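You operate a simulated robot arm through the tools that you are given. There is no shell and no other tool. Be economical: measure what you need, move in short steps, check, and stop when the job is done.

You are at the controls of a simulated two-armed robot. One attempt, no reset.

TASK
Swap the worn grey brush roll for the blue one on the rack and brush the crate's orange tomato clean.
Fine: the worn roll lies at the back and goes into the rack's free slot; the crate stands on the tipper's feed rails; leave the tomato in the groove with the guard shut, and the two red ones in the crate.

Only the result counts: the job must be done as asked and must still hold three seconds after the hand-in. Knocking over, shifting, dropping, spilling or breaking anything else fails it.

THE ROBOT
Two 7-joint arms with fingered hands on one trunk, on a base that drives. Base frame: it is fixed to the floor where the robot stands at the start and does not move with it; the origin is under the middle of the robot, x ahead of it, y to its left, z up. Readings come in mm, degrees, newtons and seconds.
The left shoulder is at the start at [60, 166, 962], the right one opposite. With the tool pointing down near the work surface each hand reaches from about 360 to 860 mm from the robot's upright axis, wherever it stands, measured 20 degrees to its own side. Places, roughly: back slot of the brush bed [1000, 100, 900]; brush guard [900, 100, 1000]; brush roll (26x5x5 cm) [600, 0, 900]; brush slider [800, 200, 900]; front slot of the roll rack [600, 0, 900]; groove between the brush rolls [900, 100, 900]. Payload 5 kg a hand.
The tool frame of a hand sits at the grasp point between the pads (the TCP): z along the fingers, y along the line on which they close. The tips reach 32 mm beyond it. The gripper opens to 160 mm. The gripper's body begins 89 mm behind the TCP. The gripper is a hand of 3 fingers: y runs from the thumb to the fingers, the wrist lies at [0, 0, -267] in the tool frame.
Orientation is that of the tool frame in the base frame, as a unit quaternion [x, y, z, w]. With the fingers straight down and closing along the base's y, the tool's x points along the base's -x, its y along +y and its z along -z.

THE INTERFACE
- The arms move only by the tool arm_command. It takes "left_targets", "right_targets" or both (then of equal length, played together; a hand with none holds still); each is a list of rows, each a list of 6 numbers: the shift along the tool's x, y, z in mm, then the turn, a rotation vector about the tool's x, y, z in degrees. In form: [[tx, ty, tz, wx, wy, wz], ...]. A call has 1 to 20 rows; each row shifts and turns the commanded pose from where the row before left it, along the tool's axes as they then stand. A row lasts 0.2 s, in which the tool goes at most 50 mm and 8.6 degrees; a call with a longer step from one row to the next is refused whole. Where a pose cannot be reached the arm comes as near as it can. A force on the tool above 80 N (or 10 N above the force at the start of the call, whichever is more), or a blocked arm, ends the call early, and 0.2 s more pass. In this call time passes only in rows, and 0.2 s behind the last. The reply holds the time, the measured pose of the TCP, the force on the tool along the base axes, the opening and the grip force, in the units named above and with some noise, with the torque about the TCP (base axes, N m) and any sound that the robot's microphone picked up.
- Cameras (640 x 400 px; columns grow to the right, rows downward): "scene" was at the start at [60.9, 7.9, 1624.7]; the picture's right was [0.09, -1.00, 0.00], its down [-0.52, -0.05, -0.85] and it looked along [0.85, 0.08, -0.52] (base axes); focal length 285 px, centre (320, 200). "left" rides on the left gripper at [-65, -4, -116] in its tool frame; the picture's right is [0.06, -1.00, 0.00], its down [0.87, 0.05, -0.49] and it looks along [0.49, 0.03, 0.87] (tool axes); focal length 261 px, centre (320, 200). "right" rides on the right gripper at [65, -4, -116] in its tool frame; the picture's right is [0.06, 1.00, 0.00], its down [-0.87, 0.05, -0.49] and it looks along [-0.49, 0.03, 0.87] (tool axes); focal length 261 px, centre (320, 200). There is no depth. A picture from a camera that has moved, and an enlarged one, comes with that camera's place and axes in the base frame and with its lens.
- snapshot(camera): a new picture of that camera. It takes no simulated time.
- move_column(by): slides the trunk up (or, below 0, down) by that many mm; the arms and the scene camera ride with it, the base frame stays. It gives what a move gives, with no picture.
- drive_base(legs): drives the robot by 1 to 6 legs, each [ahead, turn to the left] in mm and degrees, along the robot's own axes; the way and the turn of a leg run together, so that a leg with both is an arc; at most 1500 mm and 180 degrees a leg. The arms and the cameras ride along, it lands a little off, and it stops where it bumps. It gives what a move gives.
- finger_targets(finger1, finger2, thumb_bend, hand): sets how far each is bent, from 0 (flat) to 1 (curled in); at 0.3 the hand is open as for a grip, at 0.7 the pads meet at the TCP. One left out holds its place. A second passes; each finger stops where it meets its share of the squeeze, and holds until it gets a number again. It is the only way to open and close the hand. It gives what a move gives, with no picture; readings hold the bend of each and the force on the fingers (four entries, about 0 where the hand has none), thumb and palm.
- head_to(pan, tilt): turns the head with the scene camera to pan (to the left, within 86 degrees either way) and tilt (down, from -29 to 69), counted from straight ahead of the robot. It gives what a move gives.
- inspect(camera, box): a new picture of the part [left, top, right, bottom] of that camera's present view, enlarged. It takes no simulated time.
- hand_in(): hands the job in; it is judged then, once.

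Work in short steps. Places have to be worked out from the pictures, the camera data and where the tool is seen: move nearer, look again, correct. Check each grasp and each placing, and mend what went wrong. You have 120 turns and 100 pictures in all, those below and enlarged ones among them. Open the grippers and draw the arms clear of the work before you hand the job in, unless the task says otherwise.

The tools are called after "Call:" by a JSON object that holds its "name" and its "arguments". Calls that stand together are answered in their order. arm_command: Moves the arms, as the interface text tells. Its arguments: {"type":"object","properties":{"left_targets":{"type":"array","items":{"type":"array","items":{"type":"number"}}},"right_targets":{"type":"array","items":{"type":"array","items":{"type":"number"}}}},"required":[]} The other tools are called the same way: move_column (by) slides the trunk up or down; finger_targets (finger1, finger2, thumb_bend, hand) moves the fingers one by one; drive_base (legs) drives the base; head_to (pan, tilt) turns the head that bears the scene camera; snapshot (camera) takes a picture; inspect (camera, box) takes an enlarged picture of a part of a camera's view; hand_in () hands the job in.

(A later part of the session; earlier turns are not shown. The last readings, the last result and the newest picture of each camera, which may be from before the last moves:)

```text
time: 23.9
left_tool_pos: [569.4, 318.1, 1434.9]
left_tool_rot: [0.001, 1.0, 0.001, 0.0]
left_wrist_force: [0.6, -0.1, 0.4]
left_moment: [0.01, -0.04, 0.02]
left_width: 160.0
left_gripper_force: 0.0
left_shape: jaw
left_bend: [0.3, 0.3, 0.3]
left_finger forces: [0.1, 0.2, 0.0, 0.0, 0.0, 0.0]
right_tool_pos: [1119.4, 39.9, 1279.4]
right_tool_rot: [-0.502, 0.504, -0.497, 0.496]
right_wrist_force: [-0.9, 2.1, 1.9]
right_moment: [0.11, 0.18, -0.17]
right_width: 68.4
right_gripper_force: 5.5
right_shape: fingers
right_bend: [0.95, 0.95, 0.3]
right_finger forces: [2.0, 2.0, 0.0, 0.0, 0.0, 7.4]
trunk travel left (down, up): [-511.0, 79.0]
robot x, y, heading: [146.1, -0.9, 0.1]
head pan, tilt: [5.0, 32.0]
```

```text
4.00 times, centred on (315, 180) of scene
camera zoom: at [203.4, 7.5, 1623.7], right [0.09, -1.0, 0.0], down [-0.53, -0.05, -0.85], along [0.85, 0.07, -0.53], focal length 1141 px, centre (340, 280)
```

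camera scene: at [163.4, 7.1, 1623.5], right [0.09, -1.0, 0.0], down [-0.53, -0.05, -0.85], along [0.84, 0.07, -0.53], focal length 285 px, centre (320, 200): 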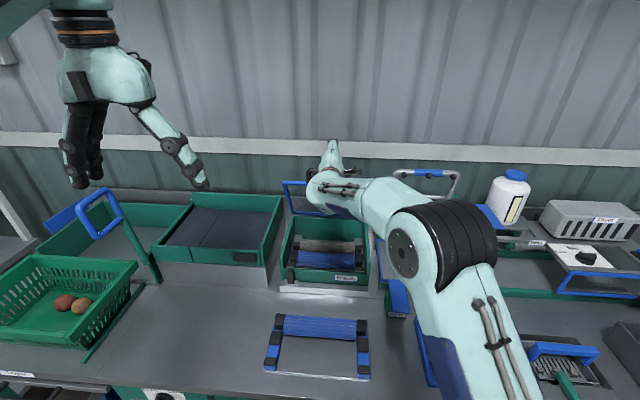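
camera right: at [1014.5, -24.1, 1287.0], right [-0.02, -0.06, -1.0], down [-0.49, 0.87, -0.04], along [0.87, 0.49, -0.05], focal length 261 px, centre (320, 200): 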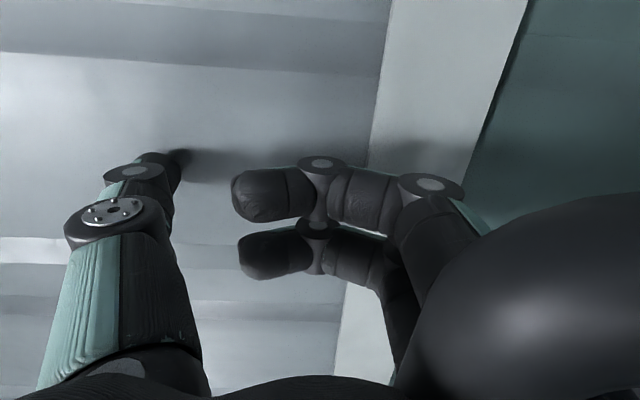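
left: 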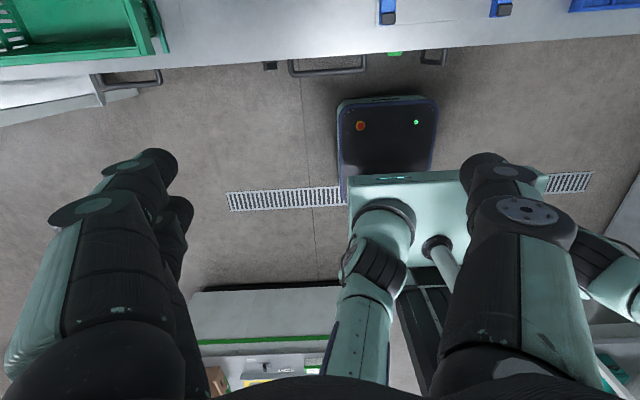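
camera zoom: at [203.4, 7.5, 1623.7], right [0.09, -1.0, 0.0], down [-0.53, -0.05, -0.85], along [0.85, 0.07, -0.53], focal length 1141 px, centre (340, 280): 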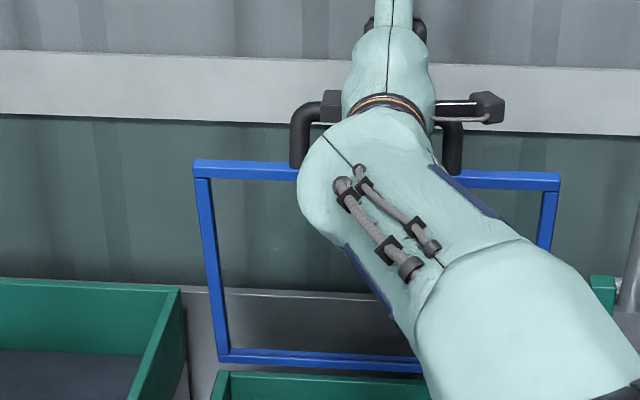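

The frame is about 80° open and seems at its stop. I open the fingers and back off slowly with them still under the bar, to see whether the guard stays up by itself.

Call:
{"name": "finger_targets", "arguments": {"hand": "right", "finger1": 0.5, "finger2": 0.5}}

Call:
{"name": "arm_command", "arguments": {"right_targets": [[0, 12, -25, 0, 0, 0], [0, 5, -25, 0, 0, 0]]}}

Call:
{"name": "snapshot", "arguments": {"camera": "right"}}

Call:
{"name": "inspect", "arguments": {"camera": "scene", "box": [260, 130, 370, 230]}}

```text
time: 24.9
left_tool_pos: [571.0, 318.0, 1433.6]
left_tool_rot: [0.002, 1.0, 0.0, 0.0]
left_wrist_force: [0.0, -0.5, -0.4]
left_moment: [-0.03, -0.02, -0.01]
left_width: 159.9
left_gripper_force: 0.1
left_shape: jaw
left_bend: [0.3, 0.3, 0.3]
left_finger forces: [0.0, 0.0, 0.0, 0.0, 0.0, 0.0]
right_tool_pos: [1120.0, 38.8, 1278.5]
right_tool_rot: [-0.503, 0.505, -0.497, 0.496]
right_wrist_force: [-0.8, 0.7, 2.9]
right_moment: [0.06, 0.29, -0.06]
right_width: 127.3
right_gripper_force: 1.6
right_shape: fingers
right_bend: [0.5, 0.5, 0.3]
right_finger forces: [0.2, 0.2, 0.0, 0.0, 0.1, 2.4]
trunk travel left (down, up): [-511.0, 79.0]
robot x, y, heading: [142.6, 2.1, -0.1]
head pan, tilt: [5.0, 32.0]
```

```text
time: 25.6
left_tool_pos: [568.1, 316.8, 1434.8]
left_tool_rot: [0.001, 1.0, 0.0, 0.001]
left_wrist_force: [-0.7, 0.9, -0.5]
left_moment: [-0.01, 0.02, -0.05]
left_width: 159.7
left_gripper_force: 0.1
left_shape: jaw
left_bend: [0.3, 0.3, 0.3]
left_finger forces: [0.0, 0.0, 0.0, 0.0, 0.1, 0.1]
right_tool_pos: [1069.0, 39.3, 1264.4]
right_tool_rot: [-0.502, 0.504, -0.497, 0.497]
right_wrist_force: [-2.8, -2.5, 19.3]
right_moment: [-0.26, 1.03, 0.6]
right_width: 126.2
right_gripper_force: 20.0
right_shape: fingers
right_bend: [0.51, 0.5, 0.3]
right_finger forces: [16.0, 8.7, 0.0, 0.1, 0.1, 15.0]
trunk travel left (down, up): [-511.0, 79.0]
robot x, y, heading: [140.6, -0.9, -0.1]
head pan, tilt: [5.0, 32.0]
```

```text
69 pictures are left
camera right: at [953.3, -25.1, 1269.3], right [-0.01, -0.06, -1.0], down [-0.49, 0.87, -0.05], along [0.87, 0.49, -0.04], focal length 261 px, centre (320, 200)
```

right: 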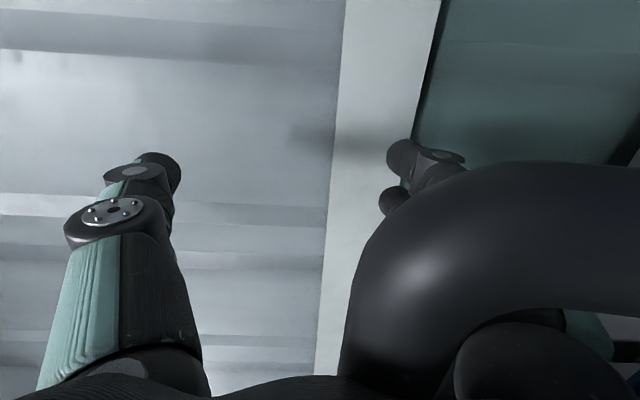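

```text
4.00 times, centred on (315, 180) of scene
camera zoom: at [202.0, 6.6, 1624.0], right [0.09, -1.0, 0.0], down [-0.53, -0.04, -0.85], along [0.85, 0.07, -0.53], focal length 1141 px, centre (340, 280)
```

zoom: 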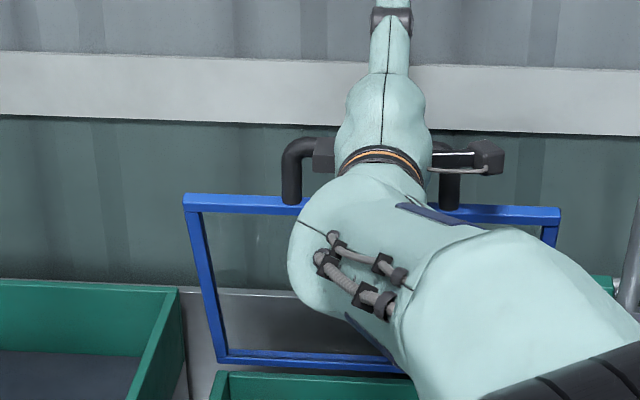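

Lowering dragged the bar down by friction and jammed. I undo that move, then open the fingers wide before backing off straight.

Call:
{"name": "arm_command", "arguments": {"right_targets": [[0, -5, 25, 0, 0, 0], [0, -12, 20, 0, 0, 0]]}}

Call:
{"name": "finger_targets", "arguments": {"hand": "right", "finger1": 0.35, "finger2": 0.35}}

Call:
{"name": "arm_command", "arguments": {"right_targets": [[0, 0, -10, 0, 0, 0], [0, 0, -10, 0, 0, 0]]}}

Call:
{"name": "inspect", "arguments": {"camera": "scene", "box": [260, 130, 370, 230]}}

Call:
{"name": "snapshot", "arguments": {"camera": "right"}}

```text
time: 26.1
left_tool_pos: [571.8, 317.1, 1433.0]
left_tool_rot: [0.001, 1.0, 0.0, -0.001]
left_wrist_force: [-0.1, -0.2, 0.2]
left_moment: [0.02, 0.03, 0.0]
left_width: 160.0
left_gripper_force: 0.1
left_shape: jaw
left_bend: [0.3, 0.3, 0.3]
left_finger forces: [0.0, 0.0, 0.1, 0.0, 0.1, 0.0]
right_tool_pos: [1114.6, 41.7, 1272.8]
right_tool_rot: [0.506, -0.504, 0.495, -0.494]
right_wrist_force: [-0.2, 0.7, -0.1]
right_moment: [-0.01, -0.02, -0.02]
right_width: 127.5
right_gripper_force: 0.1
right_shape: fingers
right_bend: [0.5, 0.5, 0.3]
right_finger forces: [0.0, 0.0, 0.0, 0.0, 0.0, 0.0]
trunk travel left (down, up): [-511.0, 79.0]
robot x, y, heading: [144.3, -1.5, -0.1]
head pan, tilt: [5.0, 32.0]
```

```text
time: 27.1
left_tool_pos: [571.0, 316.4, 1434.9]
left_tool_rot: [0.001, 1.0, 0.0, 0.0]
left_wrist_force: [0.0, -0.3, -0.4]
left_moment: [0.01, -0.01, 0.02]
left_width: 159.8
left_gripper_force: 0.1
left_shape: jaw
left_bend: [0.3, 0.3, 0.3]
left_finger forces: [0.0, 0.0, 0.1, 0.0, 0.1, 0.1]
right_tool_pos: [1114.2, 41.4, 1278.2]
right_tool_rot: [-0.504, 0.504, -0.497, 0.496]
right_wrist_force: [0.5, -0.1, 0.2]
right_moment: [-0.03, -0.02, 0.02]
right_width: 157.6
right_gripper_force: 0.0
right_shape: fingers
right_bend: [0.35, 0.35, 0.3]
right_finger forces: [0.1, 0.0, 0.1, 0.1, 0.0, 0.0]
trunk travel left (down, up): [-511.0, 79.0]
robot x, y, heading: [143.8, 0.9, -0.3]
head pan, tilt: [5.0, 32.0]
```

```text
time: 27.8
left_tool_pos: [570.6, 317.5, 1434.4]
left_tool_rot: [0.001, 1.0, 0.0, 0.0]
left_wrist_force: [0.5, 0.0, 0.2]
left_moment: [-0.02, 0.01, -0.02]
left_width: 159.9
left_gripper_force: 0.0
left_shape: jaw
left_bend: [0.3, 0.3, 0.3]
left_finger forces: [0.0, 0.0, 0.0, 0.0, 0.1, 0.1]
right_tool_pos: [1094.7, 40.6, 1277.5]
right_tool_rot: [-0.503, 0.505, -0.497, 0.496]
right_wrist_force: [0.2, 0.0, 1.1]
right_moment: [0.0, 0.05, -0.02]
right_width: 157.7
right_gripper_force: 0.6
right_shape: fingers
right_bend: [0.35, 0.35, 0.3]
right_finger forces: [0.6, 0.2, 0.0, 0.0, 0.0, 0.1]
trunk travel left (down, up): [-511.0, 79.0]
robot x, y, heading: [144.9, -0.9, -0.3]
head pan, tilt: [5.0, 32.0]
```

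```text
4.00 times, centred on (315, 180) of scene
camera zoom: at [204.2, 7.2, 1623.6], right [0.09, -1.0, 0.0], down [-0.53, -0.05, -0.85], along [0.84, 0.07, -0.53], focal length 1141 px, centre (340, 280)
```

zoom: 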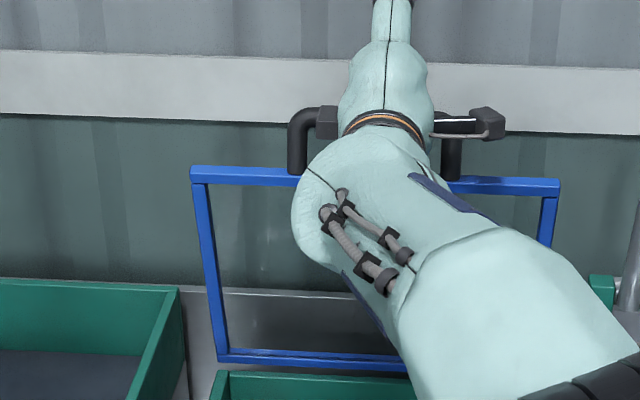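

```text
66 pictures are left
camera right: at [978.8, -24.7, 1283.1], right [-0.02, -0.06, -1.0], down [-0.49, 0.87, -0.05], along [0.87, 0.49, -0.04], focal length 261 px, centre (320, 200)
```

right: 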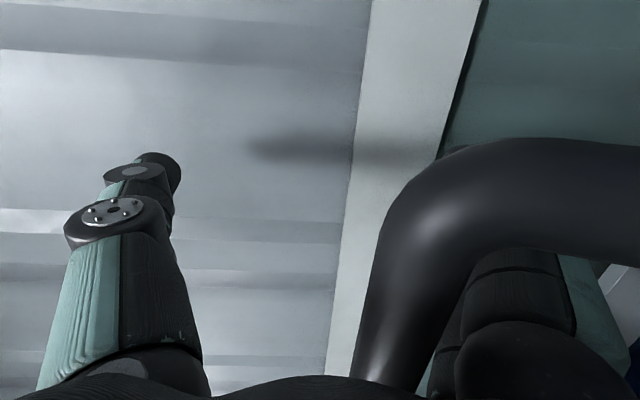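

With zero contact force the guard stood by itself at about 80°. The flared fingers press on the frame rail below the bar, so I bend them moderately and rise a bit while withdrawing.

Call:
{"name": "finger_targets", "arguments": {"hand": "right", "finger1": 0.55, "finger2": 0.55}}

Call:
{"name": "arm_command", "arguments": {"right_targets": [[0, -3, -12, 0, 0, 0], [0, 0, -12, 0, 0, 0]]}}

Call:
{"name": "inspect", "arguments": {"camera": "scene", "box": [260, 130, 370, 230]}}

Call:
{"name": "snapshot", "arguments": {"camera": "right"}}

```text
time: 28.8
left_tool_pos: [572.4, 316.5, 1433.4]
left_tool_rot: [0.001, 1.0, 0.0, 0.0]
left_wrist_force: [0.6, 0.1, -0.1]
left_moment: [0.01, 0.0, 0.01]
left_width: 159.7
left_gripper_force: 0.0
left_shape: jaw
left_bend: [0.3, 0.3, 0.3]
left_finger forces: [0.0, 0.0, 0.1, 0.0, 0.0, 0.0]
right_tool_pos: [1094.1, 40.1, 1276.7]
right_tool_rot: [-0.503, 0.504, -0.496, 0.496]
right_wrist_force: [-0.3, 0.2, -0.3]
right_moment: [0.01, -0.03, -0.04]
right_width: 118.1
right_gripper_force: 0.1
right_shape: fingers
right_bend: [0.55, 0.55, 0.3]
right_finger forces: [0.1, 0.0, 0.0, 0.0, 0.0, 0.0]
trunk travel left (down, up): [-511.0, 79.0]
robot x, y, heading: [144.2, 1.8, 0.1]
head pan, tilt: [5.0, 32.0]
```

```text
time: 29.4
left_tool_pos: [570.6, 318.1, 1434.1]
left_tool_rot: [0.002, 1.0, 0.0, 0.0]
left_wrist_force: [0.0, 0.1, -0.4]
left_moment: [-0.03, -0.01, -0.01]
left_width: 159.9
left_gripper_force: 0.1
left_shape: jaw
left_bend: [0.3, 0.3, 0.3]
left_finger forces: [0.0, 0.0, 0.1, 0.0, 0.0, 0.1]
right_tool_pos: [1071.4, 40.7, 1281.0]
right_tool_rot: [-0.503, 0.504, -0.497, 0.496]
right_wrist_force: [0.2, 0.0, 1.5]
right_moment: [-0.02, 0.06, -0.01]
right_width: 117.9
right_gripper_force: 0.3
right_shape: fingers
right_bend: [0.55, 0.55, 0.3]
right_finger forces: [0.5, 0.4, 0.0, 0.0, 0.0, 0.0]
trunk travel left (down, up): [-511.0, 79.0]
robot x, y, heading: [144.8, 1.9, -0.0]
head pan, tilt: [5.0, 32.0]
```

```text
4.00 times, centred on (315, 180) of scene
camera zoom: at [204.2, 7.1, 1623.6], right [0.09, -1.0, 0.0], down [-0.53, -0.05, -0.85], along [0.84, 0.07, -0.53], focal length 1141 px, centre (340, 280)
```

zoom: 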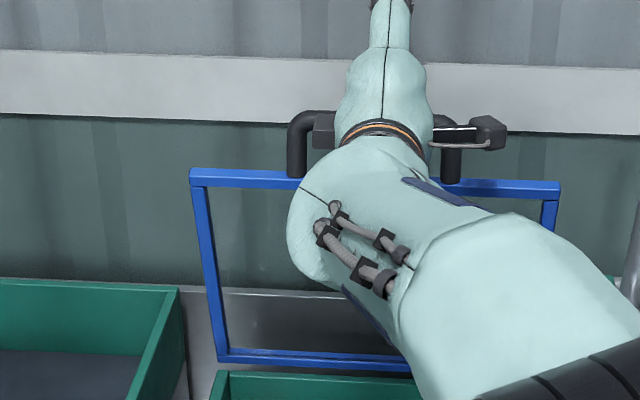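

```text
64 pictures are left
camera right: at [955.4, -24.5, 1286.7], right [-0.02, -0.06, -1.0], down [-0.49, 0.87, -0.05], along [0.87, 0.49, -0.04], focal length 261 px, centre (320, 200)
```

right: 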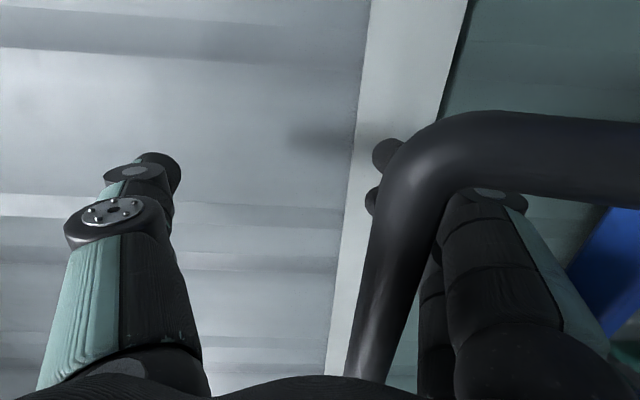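

Holding still gives zero force, so the guard keeps its place; moving drags on the rail. I raise the fingers 8 mm more and continue withdrawing.

Call:
{"name": "arm_command", "arguments": {"right_targets": [[0, -8, 0, 0, 0, 0], [0, -2, -15, 0, 0, 0], [0, -1, -15, 0, 0, 0]]}}

Call:
{"name": "inspect", "arguments": {"camera": "scene", "box": [260, 130, 370, 230]}}

Call:
{"name": "snapshot", "arguments": {"camera": "right"}}

```text
time: 30.1
left_tool_pos: [570.6, 315.5, 1434.1]
left_tool_rot: [0.0, 1.0, 0.0, 0.0]
left_wrist_force: [-0.5, 0.1, -0.3]
left_moment: [0.04, 0.0, -0.02]
left_width: 160.0
left_gripper_force: 0.0
left_shape: jaw
left_bend: [0.3, 0.3, 0.3]
left_finger forces: [0.0, 0.0, 0.0, 0.0, 0.0, 0.0]
right_tool_pos: [1039.0, 38.8, 1292.3]
right_tool_rot: [-0.503, 0.505, -0.496, 0.496]
right_wrist_force: [-0.8, 0.9, 0.7]
right_moment: [-0.02, 0.02, 0.02]
right_width: 117.5
right_gripper_force: 0.1
right_shape: fingers
right_bend: [0.55, 0.55, 0.3]
right_finger forces: [0.0, 0.0, 0.0, 0.0, 0.1, 0.1]
trunk travel left (down, up): [-511.0, 79.0]
robot x, y, heading: [144.1, -0.8, -0.2]
head pan, tilt: [5.0, 32.0]
```

```text
4.00 times, centred on (315, 180) of scene
camera zoom: at [204.0, 7.0, 1623.6], right [0.09, -1.0, 0.0], down [-0.53, -0.05, -0.85], along [0.84, 0.07, -0.53], focal length 1141 px, centre (340, 280)
```

zoom: 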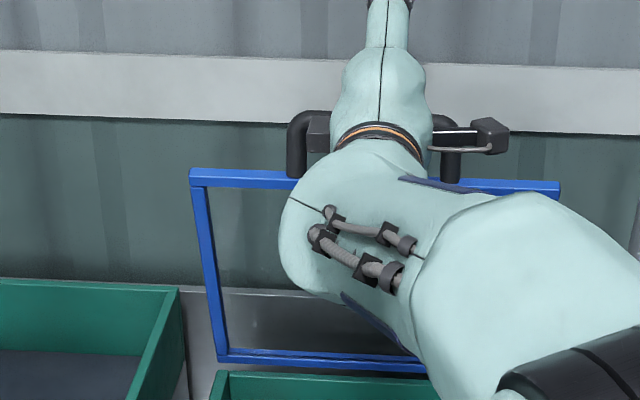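

```text
62 pictures are left
camera right: at [924.0, -24.3, 1298.8], right [-0.02, -0.06, -1.0], down [-0.49, 0.87, -0.05], along [0.87, 0.49, -0.04], focal length 261 px, centre (320, 200)
```

right: 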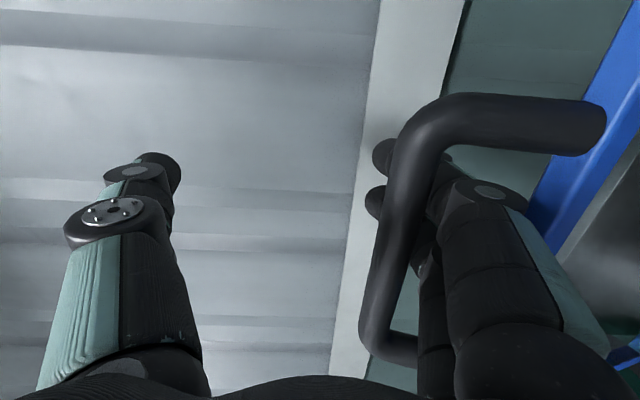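

The guard stayed exactly where it was with zero contact force, so it holds. I continue to withdraw completely.

Call:
{"name": "arm_command", "arguments": {"right_targets": [[0, -1, -20, 0, 0, 0], [0, -1, -20, 0, 0, 0], [0, 0, -20, 0, 0, 0], [0, 0, -20, 0, 0, 0]]}}

Call:
{"name": "snapshot", "arguments": {"camera": "right"}}

```text
time: 31.1
left_tool_pos: [572.5, 316.6, 1432.5]
left_tool_rot: [0.0, 1.0, 0.0, -0.001]
left_wrist_force: [0.5, -0.6, 0.3]
left_moment: [-0.01, 0.02, 0.0]
left_width: 159.7
left_gripper_force: 0.0
left_shape: jaw
left_bend: [0.3, 0.3, 0.3]
left_finger forces: [0.0, 0.1, 0.1, 0.0, 0.1, 0.1]
right_tool_pos: [963.1, 39.4, 1291.2]
right_tool_rot: [0.505, -0.505, 0.495, -0.495]
right_wrist_force: [4.5, 2.3, -16.1]
right_moment: [0.08, -0.29, -0.04]
right_width: 125.7
right_gripper_force: 7.5
right_shape: fingers
right_bend: [0.52, 0.52, 0.3]
right_finger forces: [7.5, 7.6, 0.1, 0.0, 0.0, 0.1]
trunk travel left (down, up): [-511.0, 79.0]
robot x, y, heading: [143.6, -0.3, -0.1]
head pan, tilt: [5.0, 32.0]
```

```text
61 pictures are left
camera right: at [847.4, -25.2, 1297.7], right [-0.02, -0.06, -1.0], down [-0.49, 0.87, -0.05], along [0.87, 0.49, -0.05], focal length 261 px, centre (320, 200)
```

right: 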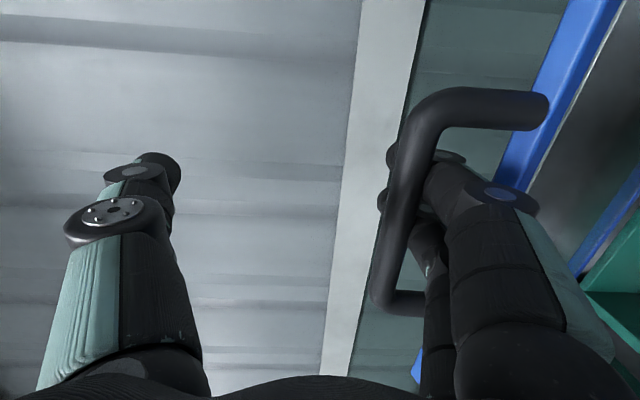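

The bent fingertips hooked the bar. I go forward again to raise it, straighten the fingers to lie parallel to the tool axis, and withdraw straight.

Call:
{"name": "arm_command", "arguments": {"right_targets": [[0, 2, 25, 0, 0, 0], [0, 0, 25, 0, 0, 0], [0, 0, 25, 0, 0, 0]]}}

Call:
{"name": "finger_targets", "arguments": {"hand": "right", "finger1": 0.43, "finger2": 0.43}}

Call:
{"name": "arm_command", "arguments": {"right_targets": [[0, 0, -18, 0, 0, 0], [0, 0, -18, 0, 0, 0]]}}

Call:
{"name": "snapshot", "arguments": {"camera": "right"}}

```text
time: 31.9
left_tool_pos: [572.9, 317.2, 1433.2]
left_tool_rot: [0.0, 1.0, 0.0, -0.002]
left_wrist_force: [0.8, 0.9, 0.1]
left_moment: [0.03, 0.04, -0.03]
left_width: 159.9
left_gripper_force: 0.0
left_shape: jaw
left_bend: [0.3, 0.3, 0.3]
left_finger forces: [0.0, 0.1, 0.0, 0.0, 0.1, 0.0]
right_tool_pos: [1036.5, 41.7, 1293.6]
right_tool_rot: [-0.503, 0.505, -0.496, 0.496]
right_wrist_force: [0.2, 0.4, -0.9]
right_moment: [-0.03, -0.02, -0.01]
right_width: 118.0
right_gripper_force: 0.2
right_shape: fingers
right_bend: [0.55, 0.55, 0.3]
right_finger forces: [0.0, 0.0, 0.1, 0.0, 0.0, 0.0]
trunk travel left (down, up): [-511.0, 79.0]
robot x, y, heading: [143.9, 1.0, -0.1]
head pan, tilt: [5.0, 32.0]
```

```text
time: 33.0
left_tool_pos: [570.5, 317.5, 1434.0]
left_tool_rot: [0.001, 1.0, -0.001, 0.0]
left_wrist_force: [-1.1, -0.1, 0.1]
left_moment: [0.03, 0.01, 0.02]
left_width: 160.1
left_gripper_force: 0.0
left_shape: jaw
left_bend: [0.3, 0.3, 0.3]
left_finger forces: [0.0, 0.0, 0.0, 0.0, 0.0, 0.0]
right_tool_pos: [1035.9, 41.4, 1293.1]
right_tool_rot: [-0.504, 0.504, -0.497, 0.495]
right_wrist_force: [0.6, -0.4, 0.8]
right_moment: [0.01, 0.04, -0.01]
right_width: 141.5
right_gripper_force: 0.3
right_shape: fingers
right_bend: [0.43, 0.43, 0.3]
right_finger forces: [0.3, 0.2, 0.1, 0.0, 0.0, 0.1]
trunk travel left (down, up): [-511.0, 79.0]
robot x, y, heading: [144.7, -0.2, 0.1]
head pan, tilt: [5.0, 32.0]
```

```text
time: 33.5
left_tool_pos: [571.8, 317.5, 1433.5]
left_tool_rot: [0.001, 1.0, 0.0, 0.001]
left_wrist_force: [0.0, 0.5, -0.3]
left_moment: [0.01, 0.02, 0.06]
left_width: 160.0
left_gripper_force: 0.1
left_shape: jaw
left_bend: [0.3, 0.3, 0.3]
left_finger forces: [0.0, 0.0, 0.0, 0.1, 0.1, 0.1]
right_tool_pos: [998.8, 41.2, 1291.2]
right_tool_rot: [-0.503, 0.505, -0.496, 0.496]
right_wrist_force: [-0.6, -0.8, 0.6]
right_moment: [-0.01, 0.04, 0.01]
right_width: 141.4
right_gripper_force: 0.7
right_shape: fingers
right_bend: [0.43, 0.43, 0.3]
right_finger forces: [0.3, 0.2, 0.0, 0.1, 0.0, 0.0]
trunk travel left (down, up): [-511.0, 79.0]
robot x, y, heading: [146.2, -2.0, 0.1]
head pan, tilt: [5.0, 32.0]
```

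```text
60 pictures are left
camera right: at [884.4, -24.4, 1298.7], right [-0.02, -0.06, -1.0], down [-0.49, 0.87, -0.05], along [0.87, 0.49, -0.04], focal length 261 px, centre (320, 200)
```

right: 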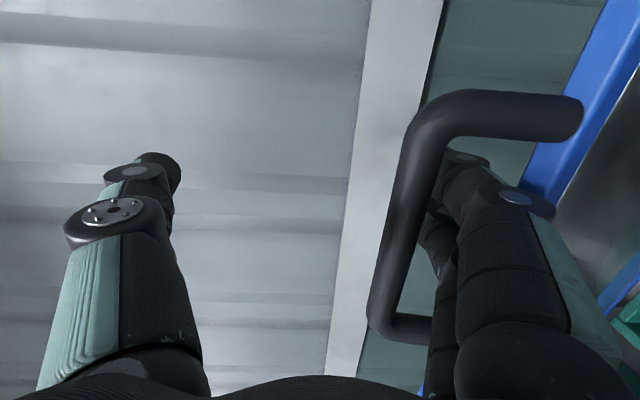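

Contact is near zero and the bar is now close to the fingertips. I withdraw the rest.

Call:
{"name": "arm_command", "arguments": {"right_targets": [[0, -3, -18, 0, 0, 0], [0, 0, -18, 0, 0, 0], [0, 0, -18, 0, 0, 0]]}}

Call:
{"name": "snapshot", "arguments": {"camera": "right"}}

```text
time: 34.4
left_tool_pos: [570.8, 316.6, 1434.3]
left_tool_rot: [0.001, 1.0, 0.0, 0.0]
left_wrist_force: [-0.2, 0.1, 0.5]
left_moment: [0.03, -0.05, -0.04]
left_width: 159.9
left_gripper_force: 0.1
left_shape: jaw
left_bend: [0.3, 0.3, 0.3]
left_finger forces: [0.0, 0.0, 0.0, 0.0, 0.0, 0.1]
right_tool_pos: [945.0, 39.0, 1297.2]
right_tool_rot: [-0.503, 0.505, -0.497, 0.496]
right_wrist_force: [0.1, 0.0, 0.8]
right_moment: [0.03, 0.04, 0.01]
right_width: 141.5
right_gripper_force: 0.1
right_shape: fingers
right_bend: [0.43, 0.43, 0.3]
right_finger forces: [0.1, 0.1, 0.0, 0.1, 0.1, 0.0]
trunk travel left (down, up): [-511.0, 79.0]
robot x, y, heading: [144.1, 1.7, 0.0]
head pan, tilt: [5.0, 32.0]
```

```text
59 pictures are left
camera right: at [830.0, -25.1, 1302.9], right [-0.02, -0.06, -1.0], down [-0.49, 0.87, -0.05], along [0.87, 0.49, -0.04], focal length 261 px, centre (320, 200)
```

right: 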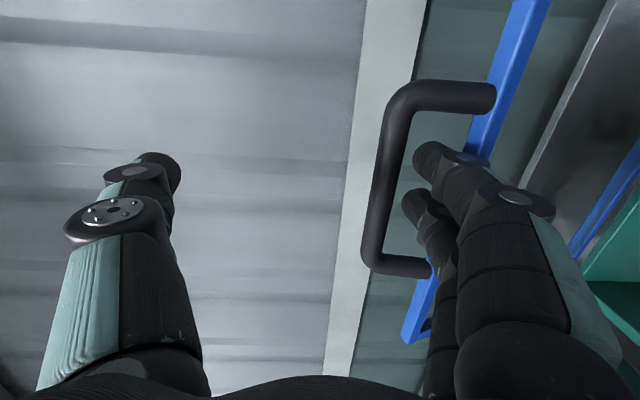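

The fingers are clear of the handle and the guard stands open. I draw the right hand back and away to the right.

Call:
{"name": "arm_command", "arguments": {"right_targets": [[0, 0, -40, 0, 0, 0], [0, 0, -40, 0, 0, 0], [0, 0, -40, 0, 0, 0], [0, 0, -40, 0, 0, 0], [0, 0, -40, 0, 0, 0], [0, 0, -40, 0, 0, 0], [45, 0, 0, 0, 0, 0], [45, 0, 0, 0, 0, 0], [45, 0, 0, 0, 0, 0], [45, 0, 0, 0, 0, 0], [45, 0, 0, 0, 0, 0], [45, 0, 0, 0, 0, 0], [45, 0, 0, 0, 0, 0]]}}

Call:
{"name": "inspect", "arguments": {"camera": "scene", "box": [240, 140, 400, 390]}}

```text
time: 37.1
left_tool_pos: [569.0, 313.7, 1435.2]
left_tool_rot: [0.001, 1.0, 0.001, 0.001]
left_wrist_force: [0.3, -0.8, 0.1]
left_moment: [0.11, -0.01, 0.0]
left_width: 160.0
left_gripper_force: 0.0
left_shape: jaw
left_bend: [0.3, 0.3, 0.3]
left_finger forces: [0.1, 0.0, 0.1, 0.1, 0.1, 0.0]
right_tool_pos: [700.0, -227.3, 1320.2]
right_tool_rot: [-0.503, 0.505, -0.496, 0.497]
right_wrist_force: [-0.2, -0.4, -0.4]
right_moment: [-0.01, 0.02, 0.08]
right_width: 142.1
right_gripper_force: 0.0
right_shape: fingers
right_bend: [0.43, 0.43, 0.3]
right_finger forces: [0.1, 0.0, 0.0, 0.1, 0.0, 0.0]
right hand out of reach, approached as far as the arm can: row 11, 12
trunk travel left (down, up): [-511.0, 79.0]
robot x, y, heading: [145.0, 0.0, 0.0]
head pan, tilt: [5.0, 32.0]
```

```text
1.60 times, centred on (320, 265) of scene
camera zoom: at [202.5, 3.7, 1623.7], right [0.09, -1.0, 0.0], down [-0.53, -0.04, -0.85], along [0.85, 0.07, -0.53], focal length 456 px, centre (320, 96)
```

zoom: 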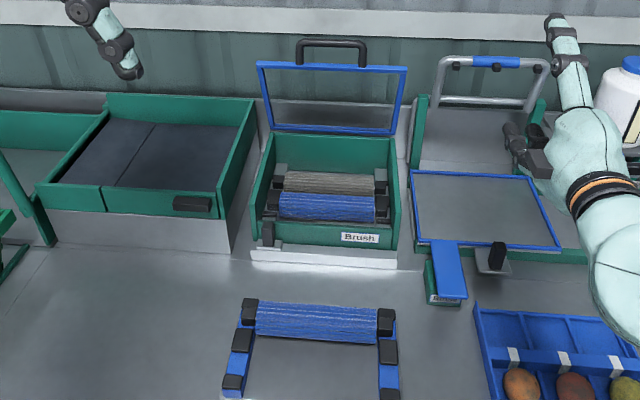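

The guard stands open on its own. I raise the trunk for reach and bring the left hand over the bed, turned so that it closes along x.

Call:
{"name": "move_column", "arguments": {"by": 75}}

Call:
{"name": "arm_command", "arguments": {"left_targets": [[-23, -25.7, 26, 0, 0, 0], [-23, -25.7, 26, 0, 0, 0], [-23, -25.7, 26, 0, 0, 0], [-23, -25.7, 26, 0, 0, 0], [-23, -25.7, 26, 0, 0, 0], [-23, -25.7, 26, 0, 0, 0], [-23, -25.7, 26, 0, 0, 0], [-23, -25.7, 26, 0, 0, 0], [-23, -25.7, 26, 0, 0, 0], [-23, -25.7, 26, 0, 0, 0], [0, 0, 0, 0, 0, 8.5], [0, 0, 0, 0, 0, 8.5], [0, 0, 0, 0, 0, 8.5], [0, 0, 0, 0, 0, 8.5], [0, 0, 0, 0, 0, 8.5], [0, 0, 0, 0, 0, 8.5], [0, 0, 0, 0, 0, 8.5], [0, 0, 0, 0, 0, 8.5], [0, 0, 0, 0, 0, 8.5], [0, 0, 0, 0, 0, 8.5]]}}

Call:
{"name": "arm_command", "arguments": {"left_targets": [[0, 0, 0, 0, 0, 5]]}}

Call:
{"name": "snapshot", "arguments": {"camera": "left"}}

```text
time: 38.3
left_tool_pos: [571.3, 317.3, 1508.4]
left_tool_rot: [0.0, 1.0, 0.0, -0.001]
left_wrist_force: [-0.3, 0.0, 0.2]
left_moment: [-0.02, -0.01, -0.01]
left_width: 160.1
left_gripper_force: 0.0
left_shape: jaw
left_bend: [0.3, 0.3, 0.3]
left_finger forces: [0.0, 0.0, 0.1, 0.1, 0.0, 0.0]
right_tool_pos: [702.0, -223.9, 1394.2]
right_tool_rot: [-0.504, 0.504, -0.496, 0.496]
right_wrist_force: [-0.5, -0.7, -0.1]
right_moment: [0.03, -0.03, -0.02]
right_width: 142.3
right_gripper_force: 0.0
right_shape: fingers
right_bend: [0.43, 0.43, 0.3]
right_finger forces: [0.0, 0.0, 0.0, 0.1, 0.0, 0.1]
trunk travel left (down, up): [-586.0, 4.0]
robot x, y, heading: [140.9, 2.1, 0.1]
head pan, tilt: [5.0, 32.0]
```

```text
time: 42.5
left_tool_pos: [799.1, 58.6, 1249.3]
left_tool_rot: [0.677, 0.736, 0.001, 0.0]
left_wrist_force: [-0.6, -0.4, -0.2]
left_moment: [-0.01, -0.01, -0.01]
left_width: 159.6
left_gripper_force: 0.1
left_shape: jaw
left_bend: [0.3, 0.3, 0.3]
left_finger forces: [0.0, 0.0, 0.0, 0.0, 0.1, 0.0]
right_tool_pos: [702.1, -223.8, 1393.0]
right_tool_rot: [-0.504, 0.504, -0.497, 0.495]
right_wrist_force: [0.1, -0.4, 0.3]
right_moment: [-0.02, 0.02, 0.02]
right_width: 142.4
right_gripper_force: 0.1
right_shape: fingers
right_bend: [0.43, 0.43, 0.3]
right_finger forces: [0.0, 0.1, 0.1, 0.1, 0.0, 0.0]
trunk travel left (down, up): [-586.0, 4.0]
robot x, y, heading: [144.4, -1.5, 0.0]
head pan, tilt: [5.0, 32.0]
```

```text
time: 42.9
left_tool_pos: [801.2, 59.2, 1248.3]
left_tool_rot: [0.708, 0.706, 0.0, 0.0]
left_wrist_force: [-0.4, -0.7, -0.5]
left_moment: [0.0, -0.03, 0.0]
left_width: 159.7
left_gripper_force: 0.0
left_shape: jaw
left_bend: [0.3, 0.3, 0.3]
left_finger forces: [0.0, 0.0, 0.1, 0.1, 0.0, 0.0]
right_tool_pos: [701.8, -223.4, 1393.1]
right_tool_rot: [-0.504, 0.505, -0.496, 0.496]
right_wrist_force: [-0.5, -0.5, 0.1]
right_moment: [-0.01, -0.03, 0.0]
right_width: 142.1
right_gripper_force: 0.0
right_shape: fingers
right_bend: [0.43, 0.43, 0.3]
right_finger forces: [0.0, 0.0, 0.1, 0.0, 0.0, 0.0]
trunk travel left (down, up): [-586.0, 4.0]
robot x, y, heading: [144.5, 0.9, 0.1]
head pan, tilt: [5.0, 32.0]
```

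```text
57 pictures are left
camera left: at [796.6, -5.5, 1364.2], right [-1.0, 0.07, 0.0], down [0.06, 0.87, 0.49], along [0.03, 0.49, -0.87], focal length 261 px, centre (320, 200)
```

left: 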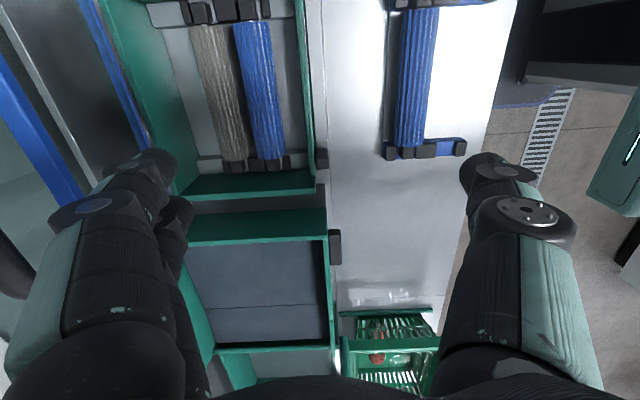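

This camera sees both the bed and the rack from above. I enlarge the area to measure rolls and slots.

Call:
{"name": "inspect", "arguments": {"camera": "left", "box": [150, 0, 340, 190]}}

Call:
{"name": "inspect", "arguments": {"camera": "left", "box": [350, 0, 500, 170]}}

```text
2.11 times, centred on (245, 95) of left
camera zoom: at [796.6, -5.5, 1364.2], right [-1.0, 0.07, 0.0], down [0.06, 0.87, 0.49], along [0.03, 0.49, -0.87], focal length 549 px, centre (478, 421)
```

zoom: 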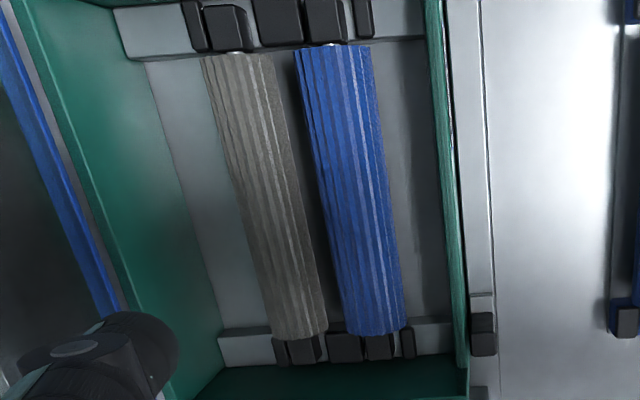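

```text
2.35 times, centred on (425, 85) of left
camera zoom: at [796.6, -5.5, 1364.2], right [-1.0, 0.07, 0.0], down [0.06, 0.87, 0.49], along [0.03, 0.49, -0.87], focal length 613 px, centre (73, 471)
```

zoom: 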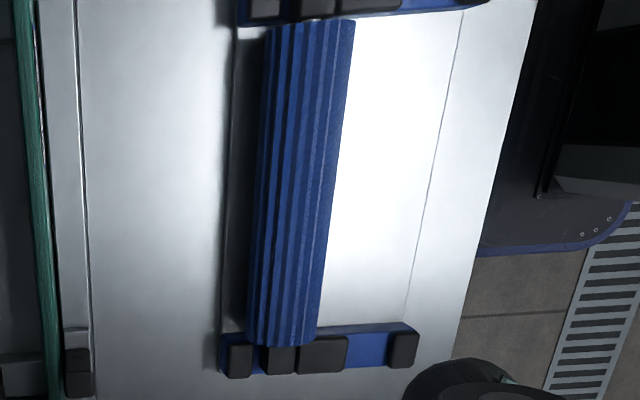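

Measured: grey roll axis ≈ [960, 50, 900], bed blue roll x≈895 (groove x≈927), rack roll ≈ [640, 50, 900], free slot x≈567. The open guard stands close behind, so I tilt the hand 20° (pointing forward-down) and come over the grey roll with the hand opened to about 75 mm.

Call:
{"name": "finger_targets", "arguments": {"hand": "left", "finger1": 0.53, "finger2": 0.53, "thumb_bend": 0.53}}

Call:
{"name": "arm_command", "arguments": {"left_targets": [[0, 0, 0, -6.7, 0, 0], [0, 0, 0, -6.7, 0, 0], [0, 0, 0, -6.6, 0, 0], [-2.2, 12.6, 41.3, 0, 0, 0], [-2.2, 12.6, 41.3, 0, 0, 0], [-2.2, 12.6, 41.3, 0, 0, 0], [-2.2, 12.6, 41.3, 0, 0, 0]]}}

Call:
{"name": "snapshot", "arguments": {"camera": "left"}}

Call:
{"name": "snapshot", "arguments": {"camera": "scene"}}

```text
time: 43.9
left_tool_pos: [800.8, 60.0, 1247.9]
left_tool_rot: [0.708, 0.707, 0.0, 0.001]
left_wrist_force: [0.1, 0.1, 0.0]
left_moment: [0.0, -0.02, 0.03]
left_width: 75.6
left_gripper_force: 0.1
left_shape: fingers
left_bend: [0.53, 0.53, 0.53]
left_finger forces: [0.1, 0.0, 0.0, 0.0, 0.1, 0.0]
right_tool_pos: [701.4, -224.0, 1394.2]
right_tool_rot: [-0.503, 0.504, -0.497, 0.496]
right_wrist_force: [0.0, -0.3, 0.2]
right_moment: [-0.03, -0.02, 0.02]
right_width: 142.2
right_gripper_force: 0.0
right_shape: fingers
right_bend: [0.43, 0.43, 0.3]
right_finger forces: [0.0, 0.0, 0.0, 0.0, 0.1, 0.0]
trunk travel left (down, up): [-586.0, 4.0]
robot x, y, heading: [141.6, -1.5, -0.1]
head pan, tilt: [5.0, 32.0]
```

```text
time: 45.5
left_tool_pos: [905.7, 50.9, 1110.1]
left_tool_rot: [0.697, 0.696, 0.123, 0.122]
left_wrist_force: [1.0, -0.3, 0.6]
left_moment: [0.01, 0.01, 0.01]
left_width: 75.6
left_gripper_force: 0.2
left_shape: fingers
left_bend: [0.53, 0.53, 0.53]
left_finger forces: [0.0, 0.0, 0.1, 0.0, 0.1, 0.0]
right_tool_pos: [702.1, -223.8, 1394.0]
right_tool_rot: [-0.504, 0.505, -0.496, 0.495]
right_wrist_force: [-0.6, -0.6, -0.3]
right_moment: [0.02, -0.03, -0.02]
right_width: 142.0
right_gripper_force: 0.0
right_shape: fingers
right_bend: [0.43, 0.43, 0.3]
right_finger forces: [0.0, 0.0, 0.0, 0.0, 0.0, 0.0]
trunk travel left (down, up): [-586.0, 4.0]
robot x, y, heading: [141.7, 0.8, -0.0]
head pan, tilt: [5.0, 32.0]
```

```text
54 pictures are left
camera left: at [862.3, -13.9, 1217.7], right [-0.94, 0.06, -0.34], down [-0.12, 0.87, 0.48], along [0.33, 0.49, -0.81], focal length 261 px, centre (320, 200)
```

left: 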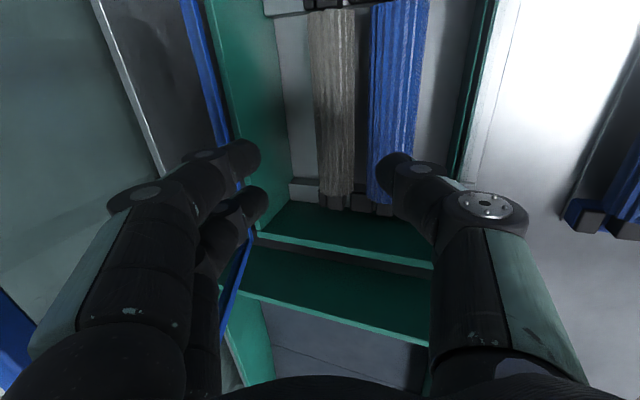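

```text
53 pictures are left
camera scene: at [205.3, 6.6, 1698.6], right [0.09, -1.0, 0.0], down [-0.53, -0.05, -0.85], along [0.84, 0.07, -0.53], focal length 285 px, centre (320, 200)
```

scene: 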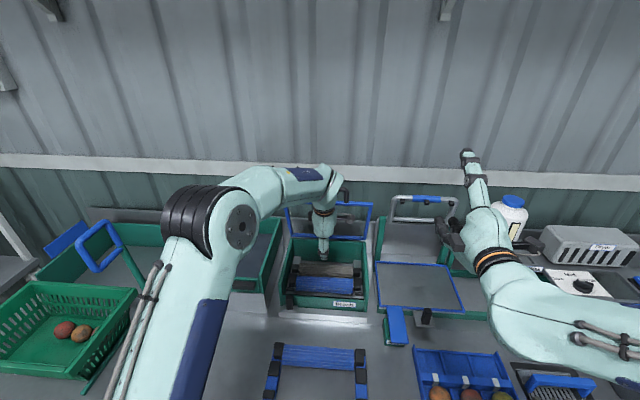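

The grey roll sits between the finger pair and the thumb in view. I descend first to z≈1000.

Call:
{"name": "arm_command", "arguments": {"left_targets": [[0, -3.1, 38, 0, 0, 0], [0, -3.1, 38, 0, 0, 0], [0, -3.1, 38, 0, 0, 0]]}}

Call:
{"name": "snapshot", "arguments": {"camera": "left"}}

```text
time: 46.3
left_tool_pos: [935.5, 48.1, 999.0]
left_tool_rot: [0.697, 0.696, 0.122, 0.122]
left_wrist_force: [0.1, -0.9, 0.5]
left_moment: [-0.05, 0.02, 0.02]
left_width: 75.5
left_gripper_force: 0.0
left_shape: fingers
left_bend: [0.53, 0.53, 0.53]
left_finger forces: [0.0, 0.0, 0.0, 0.0, 0.0, 0.0]
right_tool_pos: [702.4, -224.6, 1393.2]
right_tool_rot: [-0.503, 0.505, -0.495, 0.496]
right_wrist_force: [0.5, -0.4, -0.3]
right_moment: [0.04, 0.03, 0.01]
right_width: 142.2
right_gripper_force: 0.1
right_shape: fingers
right_bend: [0.43, 0.43, 0.3]
right_finger forces: [0.0, 0.0, 0.0, 0.0, 0.0, 0.0]
trunk travel left (down, up): [-586.0, 4.0]
robot x, y, heading: [147.1, 1.2, -0.2]
head pan, tilt: [5.0, 32.0]
```

```text
52 pictures are left
camera left: at [893.1, -18.2, 1105.5], right [-0.94, 0.06, -0.34], down [-0.11, 0.87, 0.48], along [0.33, 0.49, -0.81], focal length 261 px, centre (320, 200)
```

left: 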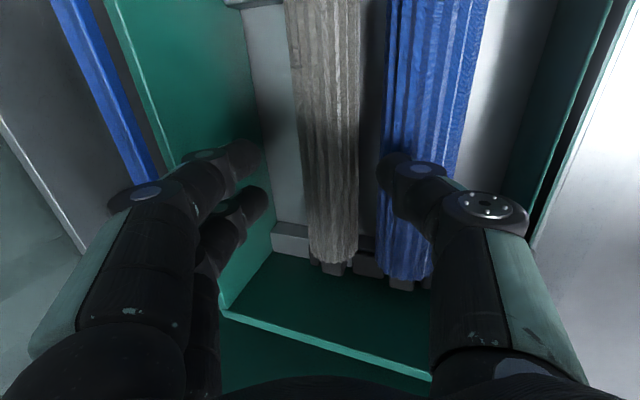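

The tangent lines put the grey roll axis at [963, 900] and the groove centre at x≈927, so the thumb will fit in the gap. I shift ahead and descend to the grip height.

Call:
{"name": "arm_command", "arguments": {"left_targets": [[0, 10.1, 25, 0, 0, 0], [1, -7.9, 35.5, 0, 0, 0], [1, -7.9, 35.4, 0, 0, 0]]}}

Call:
{"name": "snapshot", "arguments": {"camera": "left"}}

```text
time: 47.0
left_tool_pos: [970.5, 50.4, 955.0]
left_tool_rot: [0.693, 0.695, 0.131, 0.139]
left_wrist_force: [-5.4, 1.1, 30.4]
left_moment: [-0.02, 2.29, 0.0]
left_width: 80.0
left_gripper_force: 24.9
left_shape: fingers
left_bend: [0.53, 0.53, 0.53]
left_finger forces: [0.1, 0.0, 0.1, 0.0, 51.1, 0.0]
right_tool_pos: [702.2, -222.3, 1394.2]
right_tool_rot: [0.505, -0.504, 0.496, -0.495]
right_wrist_force: [1.0, 1.1, -1.4]
right_moment: [0.0, 0.01, -0.03]
right_width: 142.0
right_gripper_force: 0.0
right_shape: fingers
right_bend: [0.43, 0.43, 0.3]
right_finger forces: [0.0, 0.1, 0.0, 0.0, 0.1, 0.1]
trunk travel left (down, up): [-586.0, 4.0]
robot x, y, heading: [145.1, -2.5, -0.1]
head pan, tilt: [5.0, 32.0]
stopped in row 3 (left hand): the force on the tool passed its limit at 97 N (the readings are from after the stop); the commanded pose is now the measured one
```

```text
51 pictures are left
camera left: at [923.2, -14.7, 1060.8], right [-0.93, 0.06, -0.37], down [-0.13, 0.87, 0.47], along [0.35, 0.48, -0.8], focal length 261 px, centre (320, 200)
```

left: 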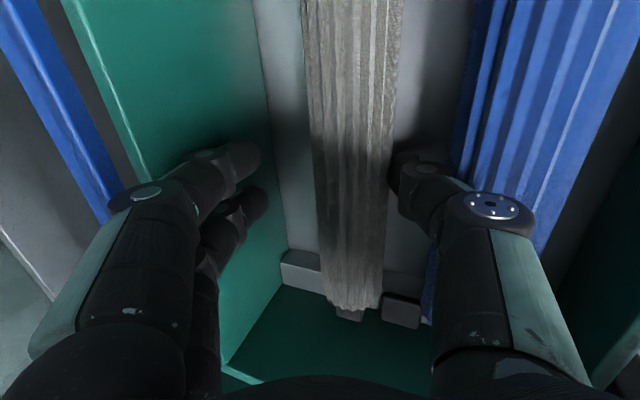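

The thumb tip landed on the grey roll's flank (TCP was at x 970, too far ahead). I lift off, shift back and re-enter along the tool axis so the thumb goes into the gap.

Call:
{"name": "arm_command", "arguments": {"left_targets": [[0, 0, -35, 0, 0, 0], [0, -25.7, 3.4, 0, 0, 0], [0, 0, 20, 0, 0, 0], [0, 0, 20, 0, 0, 0]]}}

Call:
{"name": "snapshot", "arguments": {"camera": "left"}}

```text
time: 48.0
left_tool_pos: [956.9, 49.0, 959.7]
left_tool_rot: [0.691, 0.694, 0.137, 0.15]
left_wrist_force: [-3.7, 0.1, 38.9]
left_moment: [-0.15, 1.79, 0.02]
left_width: 66.3
left_gripper_force: 24.9
left_shape: fingers
left_bend: [0.53, 0.53, 0.57]
left_finger forces: [0.0, 0.0, 0.0, 0.0, 50.0, 0.0]
right_tool_pos: [703.5, -223.3, 1393.3]
right_tool_rot: [0.505, -0.504, 0.495, -0.496]
right_wrist_force: [0.3, -1.3, -0.2]
right_moment: [0.0, -0.04, -0.01]
right_width: 142.5
right_gripper_force: 0.1
right_shape: fingers
right_bend: [0.43, 0.43, 0.3]
right_finger forces: [0.0, 0.1, 0.1, 0.0, 0.1, 0.0]
trunk travel left (down, up): [-586.0, 4.0]
robot x, y, heading: [141.2, -0.3, -0.2]
head pan, tilt: [5.0, 32.0]
stopped in row 4 (left hand): the force on the tool passed its limit at 87 N (the readings are from after the stop); the commanded pose is now the measured one
```

```text
50 pictures are left
camera left: at [906.7, -14.9, 1064.6], right [-0.92, 0.05, -0.4], down [-0.15, 0.88, 0.46], along [0.37, 0.48, -0.8], focal length 261 px, centre (320, 200)
```

left: 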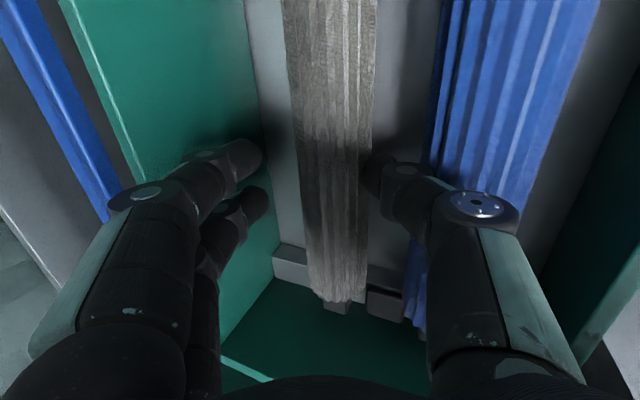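

The thumb tip still rides on the grey roll's shoulder, and the tilt has drifted to 25°. I lift, open the thumb wider, and restore the 20° tilt.

Call:
{"name": "arm_command", "arguments": {"left_targets": [[0, 0, -30, 0, 0, 0], [0, -10, 0, 5, -0.5, 0]]}}

Call:
{"name": "finger_targets", "arguments": {"hand": "left", "thumb_bend": 0.47, "finger1": 0.5, "finger2": 0.5}}

Call:
{"name": "snapshot", "arguments": {"camera": "left"}}

```text
time: 48.6
left_tool_pos: [932.5, 50.0, 975.5]
left_tool_rot: [0.698, 0.699, 0.101, 0.118]
left_wrist_force: [13.1, 0.0, 13.9]
left_moment: [0.01, -0.02, -0.01]
left_width: 57.7
left_gripper_force: 10.1
left_shape: fingers
left_bend: [0.53, 0.53, 0.58]
left_finger forces: [0.0, 0.1, 0.0, 0.0, 18.8, 0.1]
right_tool_pos: [704.1, -222.0, 1394.0]
right_tool_rot: [-0.504, 0.505, -0.495, 0.496]
right_wrist_force: [0.3, -0.3, -0.1]
right_moment: [0.01, -0.02, 0.02]
right_width: 142.0
right_gripper_force: 0.1
right_shape: fingers
right_bend: [0.43, 0.43, 0.3]
right_finger forces: [0.1, 0.0, 0.0, 0.0, 0.0, 0.1]
trunk travel left (down, up): [-586.0, 4.0]
robot x, y, heading: [142.6, 0.9, -0.0]
head pan, tilt: [5.0, 32.0]
```

```text
time: 49.6
left_tool_pos: [932.1, 49.3, 976.8]
left_tool_rot: [0.698, 0.699, 0.101, 0.117]
left_wrist_force: [16.9, 1.1, 17.7]
left_moment: [0.09, -0.04, -0.05]
left_width: 62.4
left_gripper_force: 12.0
left_shape: fingers
left_bend: [0.5, 0.5, 0.57]
left_finger forces: [0.0, 0.0, 0.0, 0.0, 24.3, 0.1]
right_tool_pos: [702.8, -221.4, 1393.9]
right_tool_rot: [0.504, -0.504, 0.496, -0.496]
right_wrist_force: [1.3, 1.1, 0.2]
right_moment: [0.01, -0.04, 0.01]
right_width: 142.2
right_gripper_force: 0.1
right_shape: fingers
right_bend: [0.43, 0.43, 0.3]
right_finger forces: [0.0, 0.0, 0.0, 0.0, 0.0, 0.0]
trunk travel left (down, up): [-586.0, 4.0]
robot x, y, heading: [149.0, 0.5, 0.2]
head pan, tilt: [5.0, 32.0]
```

```text
49 pictures are left
camera left: at [891.7, -13.4, 1086.3], right [-0.95, 0.06, -0.31], down [-0.1, 0.88, 0.47], along [0.3, 0.47, -0.83], focal length 261 px, centre (320, 200)
```

left: 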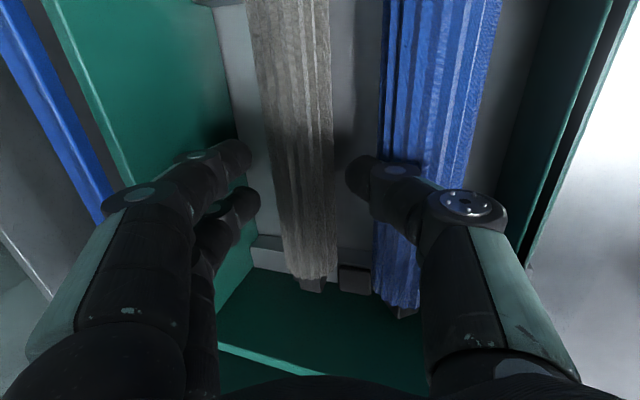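

The thumb now leans on the blue roll instead. A steeper thumb and a shallower grip should fit the gap: I lift, open the thumb to 0.45, and line the thumb tip up with x≈927.

Call:
{"name": "arm_command", "arguments": {"left_targets": [[0, 6, -19, -2, 0, 0]]}}

Call:
{"name": "finger_targets", "arguments": {"hand": "left", "thumb_bend": 0.45, "finger1": 0.5, "finger2": 0.5}}

Call:
{"name": "arm_command", "arguments": {"left_targets": [[1, 15.6, 18.5, 0, 0, 0]]}}

Call:
{"name": "snapshot", "arguments": {"camera": "left"}}

```text
time: 50.0
left_tool_pos: [927.4, 48.1, 995.4]
left_tool_rot: [0.696, 0.698, 0.113, 0.128]
left_wrist_force: [8.2, 3.8, 13.9]
left_moment: [0.2, 0.15, -0.09]
left_width: 77.1
left_gripper_force: 7.5
left_shape: fingers
left_bend: [0.5, 0.5, 0.52]
left_finger forces: [0.0, 0.0, 0.1, 0.1, 14.7, 0.0]
right_tool_pos: [700.5, -223.2, 1395.1]
right_tool_rot: [0.505, -0.503, 0.496, -0.496]
right_wrist_force: [-0.2, -0.3, 0.0]
right_moment: [0.01, 0.0, -0.01]
right_width: 142.4
right_gripper_force: 0.1
right_shape: fingers
right_bend: [0.43, 0.43, 0.3]
right_finger forces: [0.1, 0.0, 0.0, 0.1, 0.0, 0.1]
trunk travel left (down, up): [-586.0, 4.0]
robot x, y, heading: [145.5, 0.0, -0.1]
head pan, tilt: [5.0, 32.0]
```

```text
time: 51.0
left_tool_pos: [929.1, 48.4, 995.7]
left_tool_rot: [0.696, 0.697, 0.115, 0.129]
left_wrist_force: [8.3, 4.3, 18.2]
left_moment: [0.19, 0.29, -0.12]
left_width: 78.9
left_gripper_force: 9.8
left_shape: fingers
left_bend: [0.5, 0.5, 0.5]
left_finger forces: [0.0, 0.0, 0.1, 0.0, 19.3, 0.0]
right_tool_pos: [701.0, -223.4, 1393.9]
right_tool_rot: [-0.504, 0.504, -0.495, 0.496]
right_wrist_force: [0.2, 0.5, -0.1]
right_moment: [-0.02, 0.01, 0.0]
right_width: 142.2
right_gripper_force: 0.1
right_shape: fingers
right_bend: [0.43, 0.43, 0.3]
right_finger forces: [0.0, 0.0, 0.1, 0.1, 0.0, 0.0]
trunk travel left (down, up): [-586.0, 4.0]
robot x, y, heading: [145.5, -0.5, 0.1]
head pan, tilt: [5.0, 32.0]
```

```text
time: 51.4
left_tool_pos: [951.8, 49.1, 979.7]
left_tool_rot: [0.697, 0.697, 0.112, 0.128]
left_wrist_force: [9.7, 0.5, 7.2]
left_moment: [-0.02, -0.03, -0.01]
left_width: 82.4
left_gripper_force: 6.4
left_shape: fingers
left_bend: [0.5, 0.5, 0.49]
left_finger forces: [0.0, 0.0, 0.1, 0.0, 12.5, 0.0]
right_tool_pos: [704.5, -223.4, 1392.5]
right_tool_rot: [0.505, -0.505, 0.495, -0.496]
right_wrist_force: [-0.4, 0.3, -0.5]
right_moment: [0.02, -0.01, 0.01]
right_width: 142.2
right_gripper_force: 0.1
right_shape: fingers
right_bend: [0.43, 0.43, 0.3]
right_finger forces: [0.0, 0.1, 0.1, 0.0, 0.0, 0.1]
trunk travel left (down, up): [-586.0, 4.0]
robot x, y, heading: [141.2, -1.0, -0.2]
head pan, tilt: [5.0, 32.0]
```

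```text
48 pictures are left
camera left: at [909.4, -14.3, 1088.3], right [-0.94, 0.06, -0.33], down [-0.11, 0.88, 0.46], along [0.32, 0.47, -0.82], focal length 261 px, centre (320, 200)
```

left: 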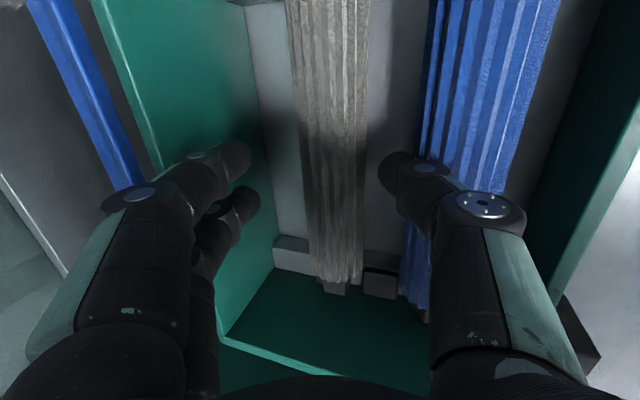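

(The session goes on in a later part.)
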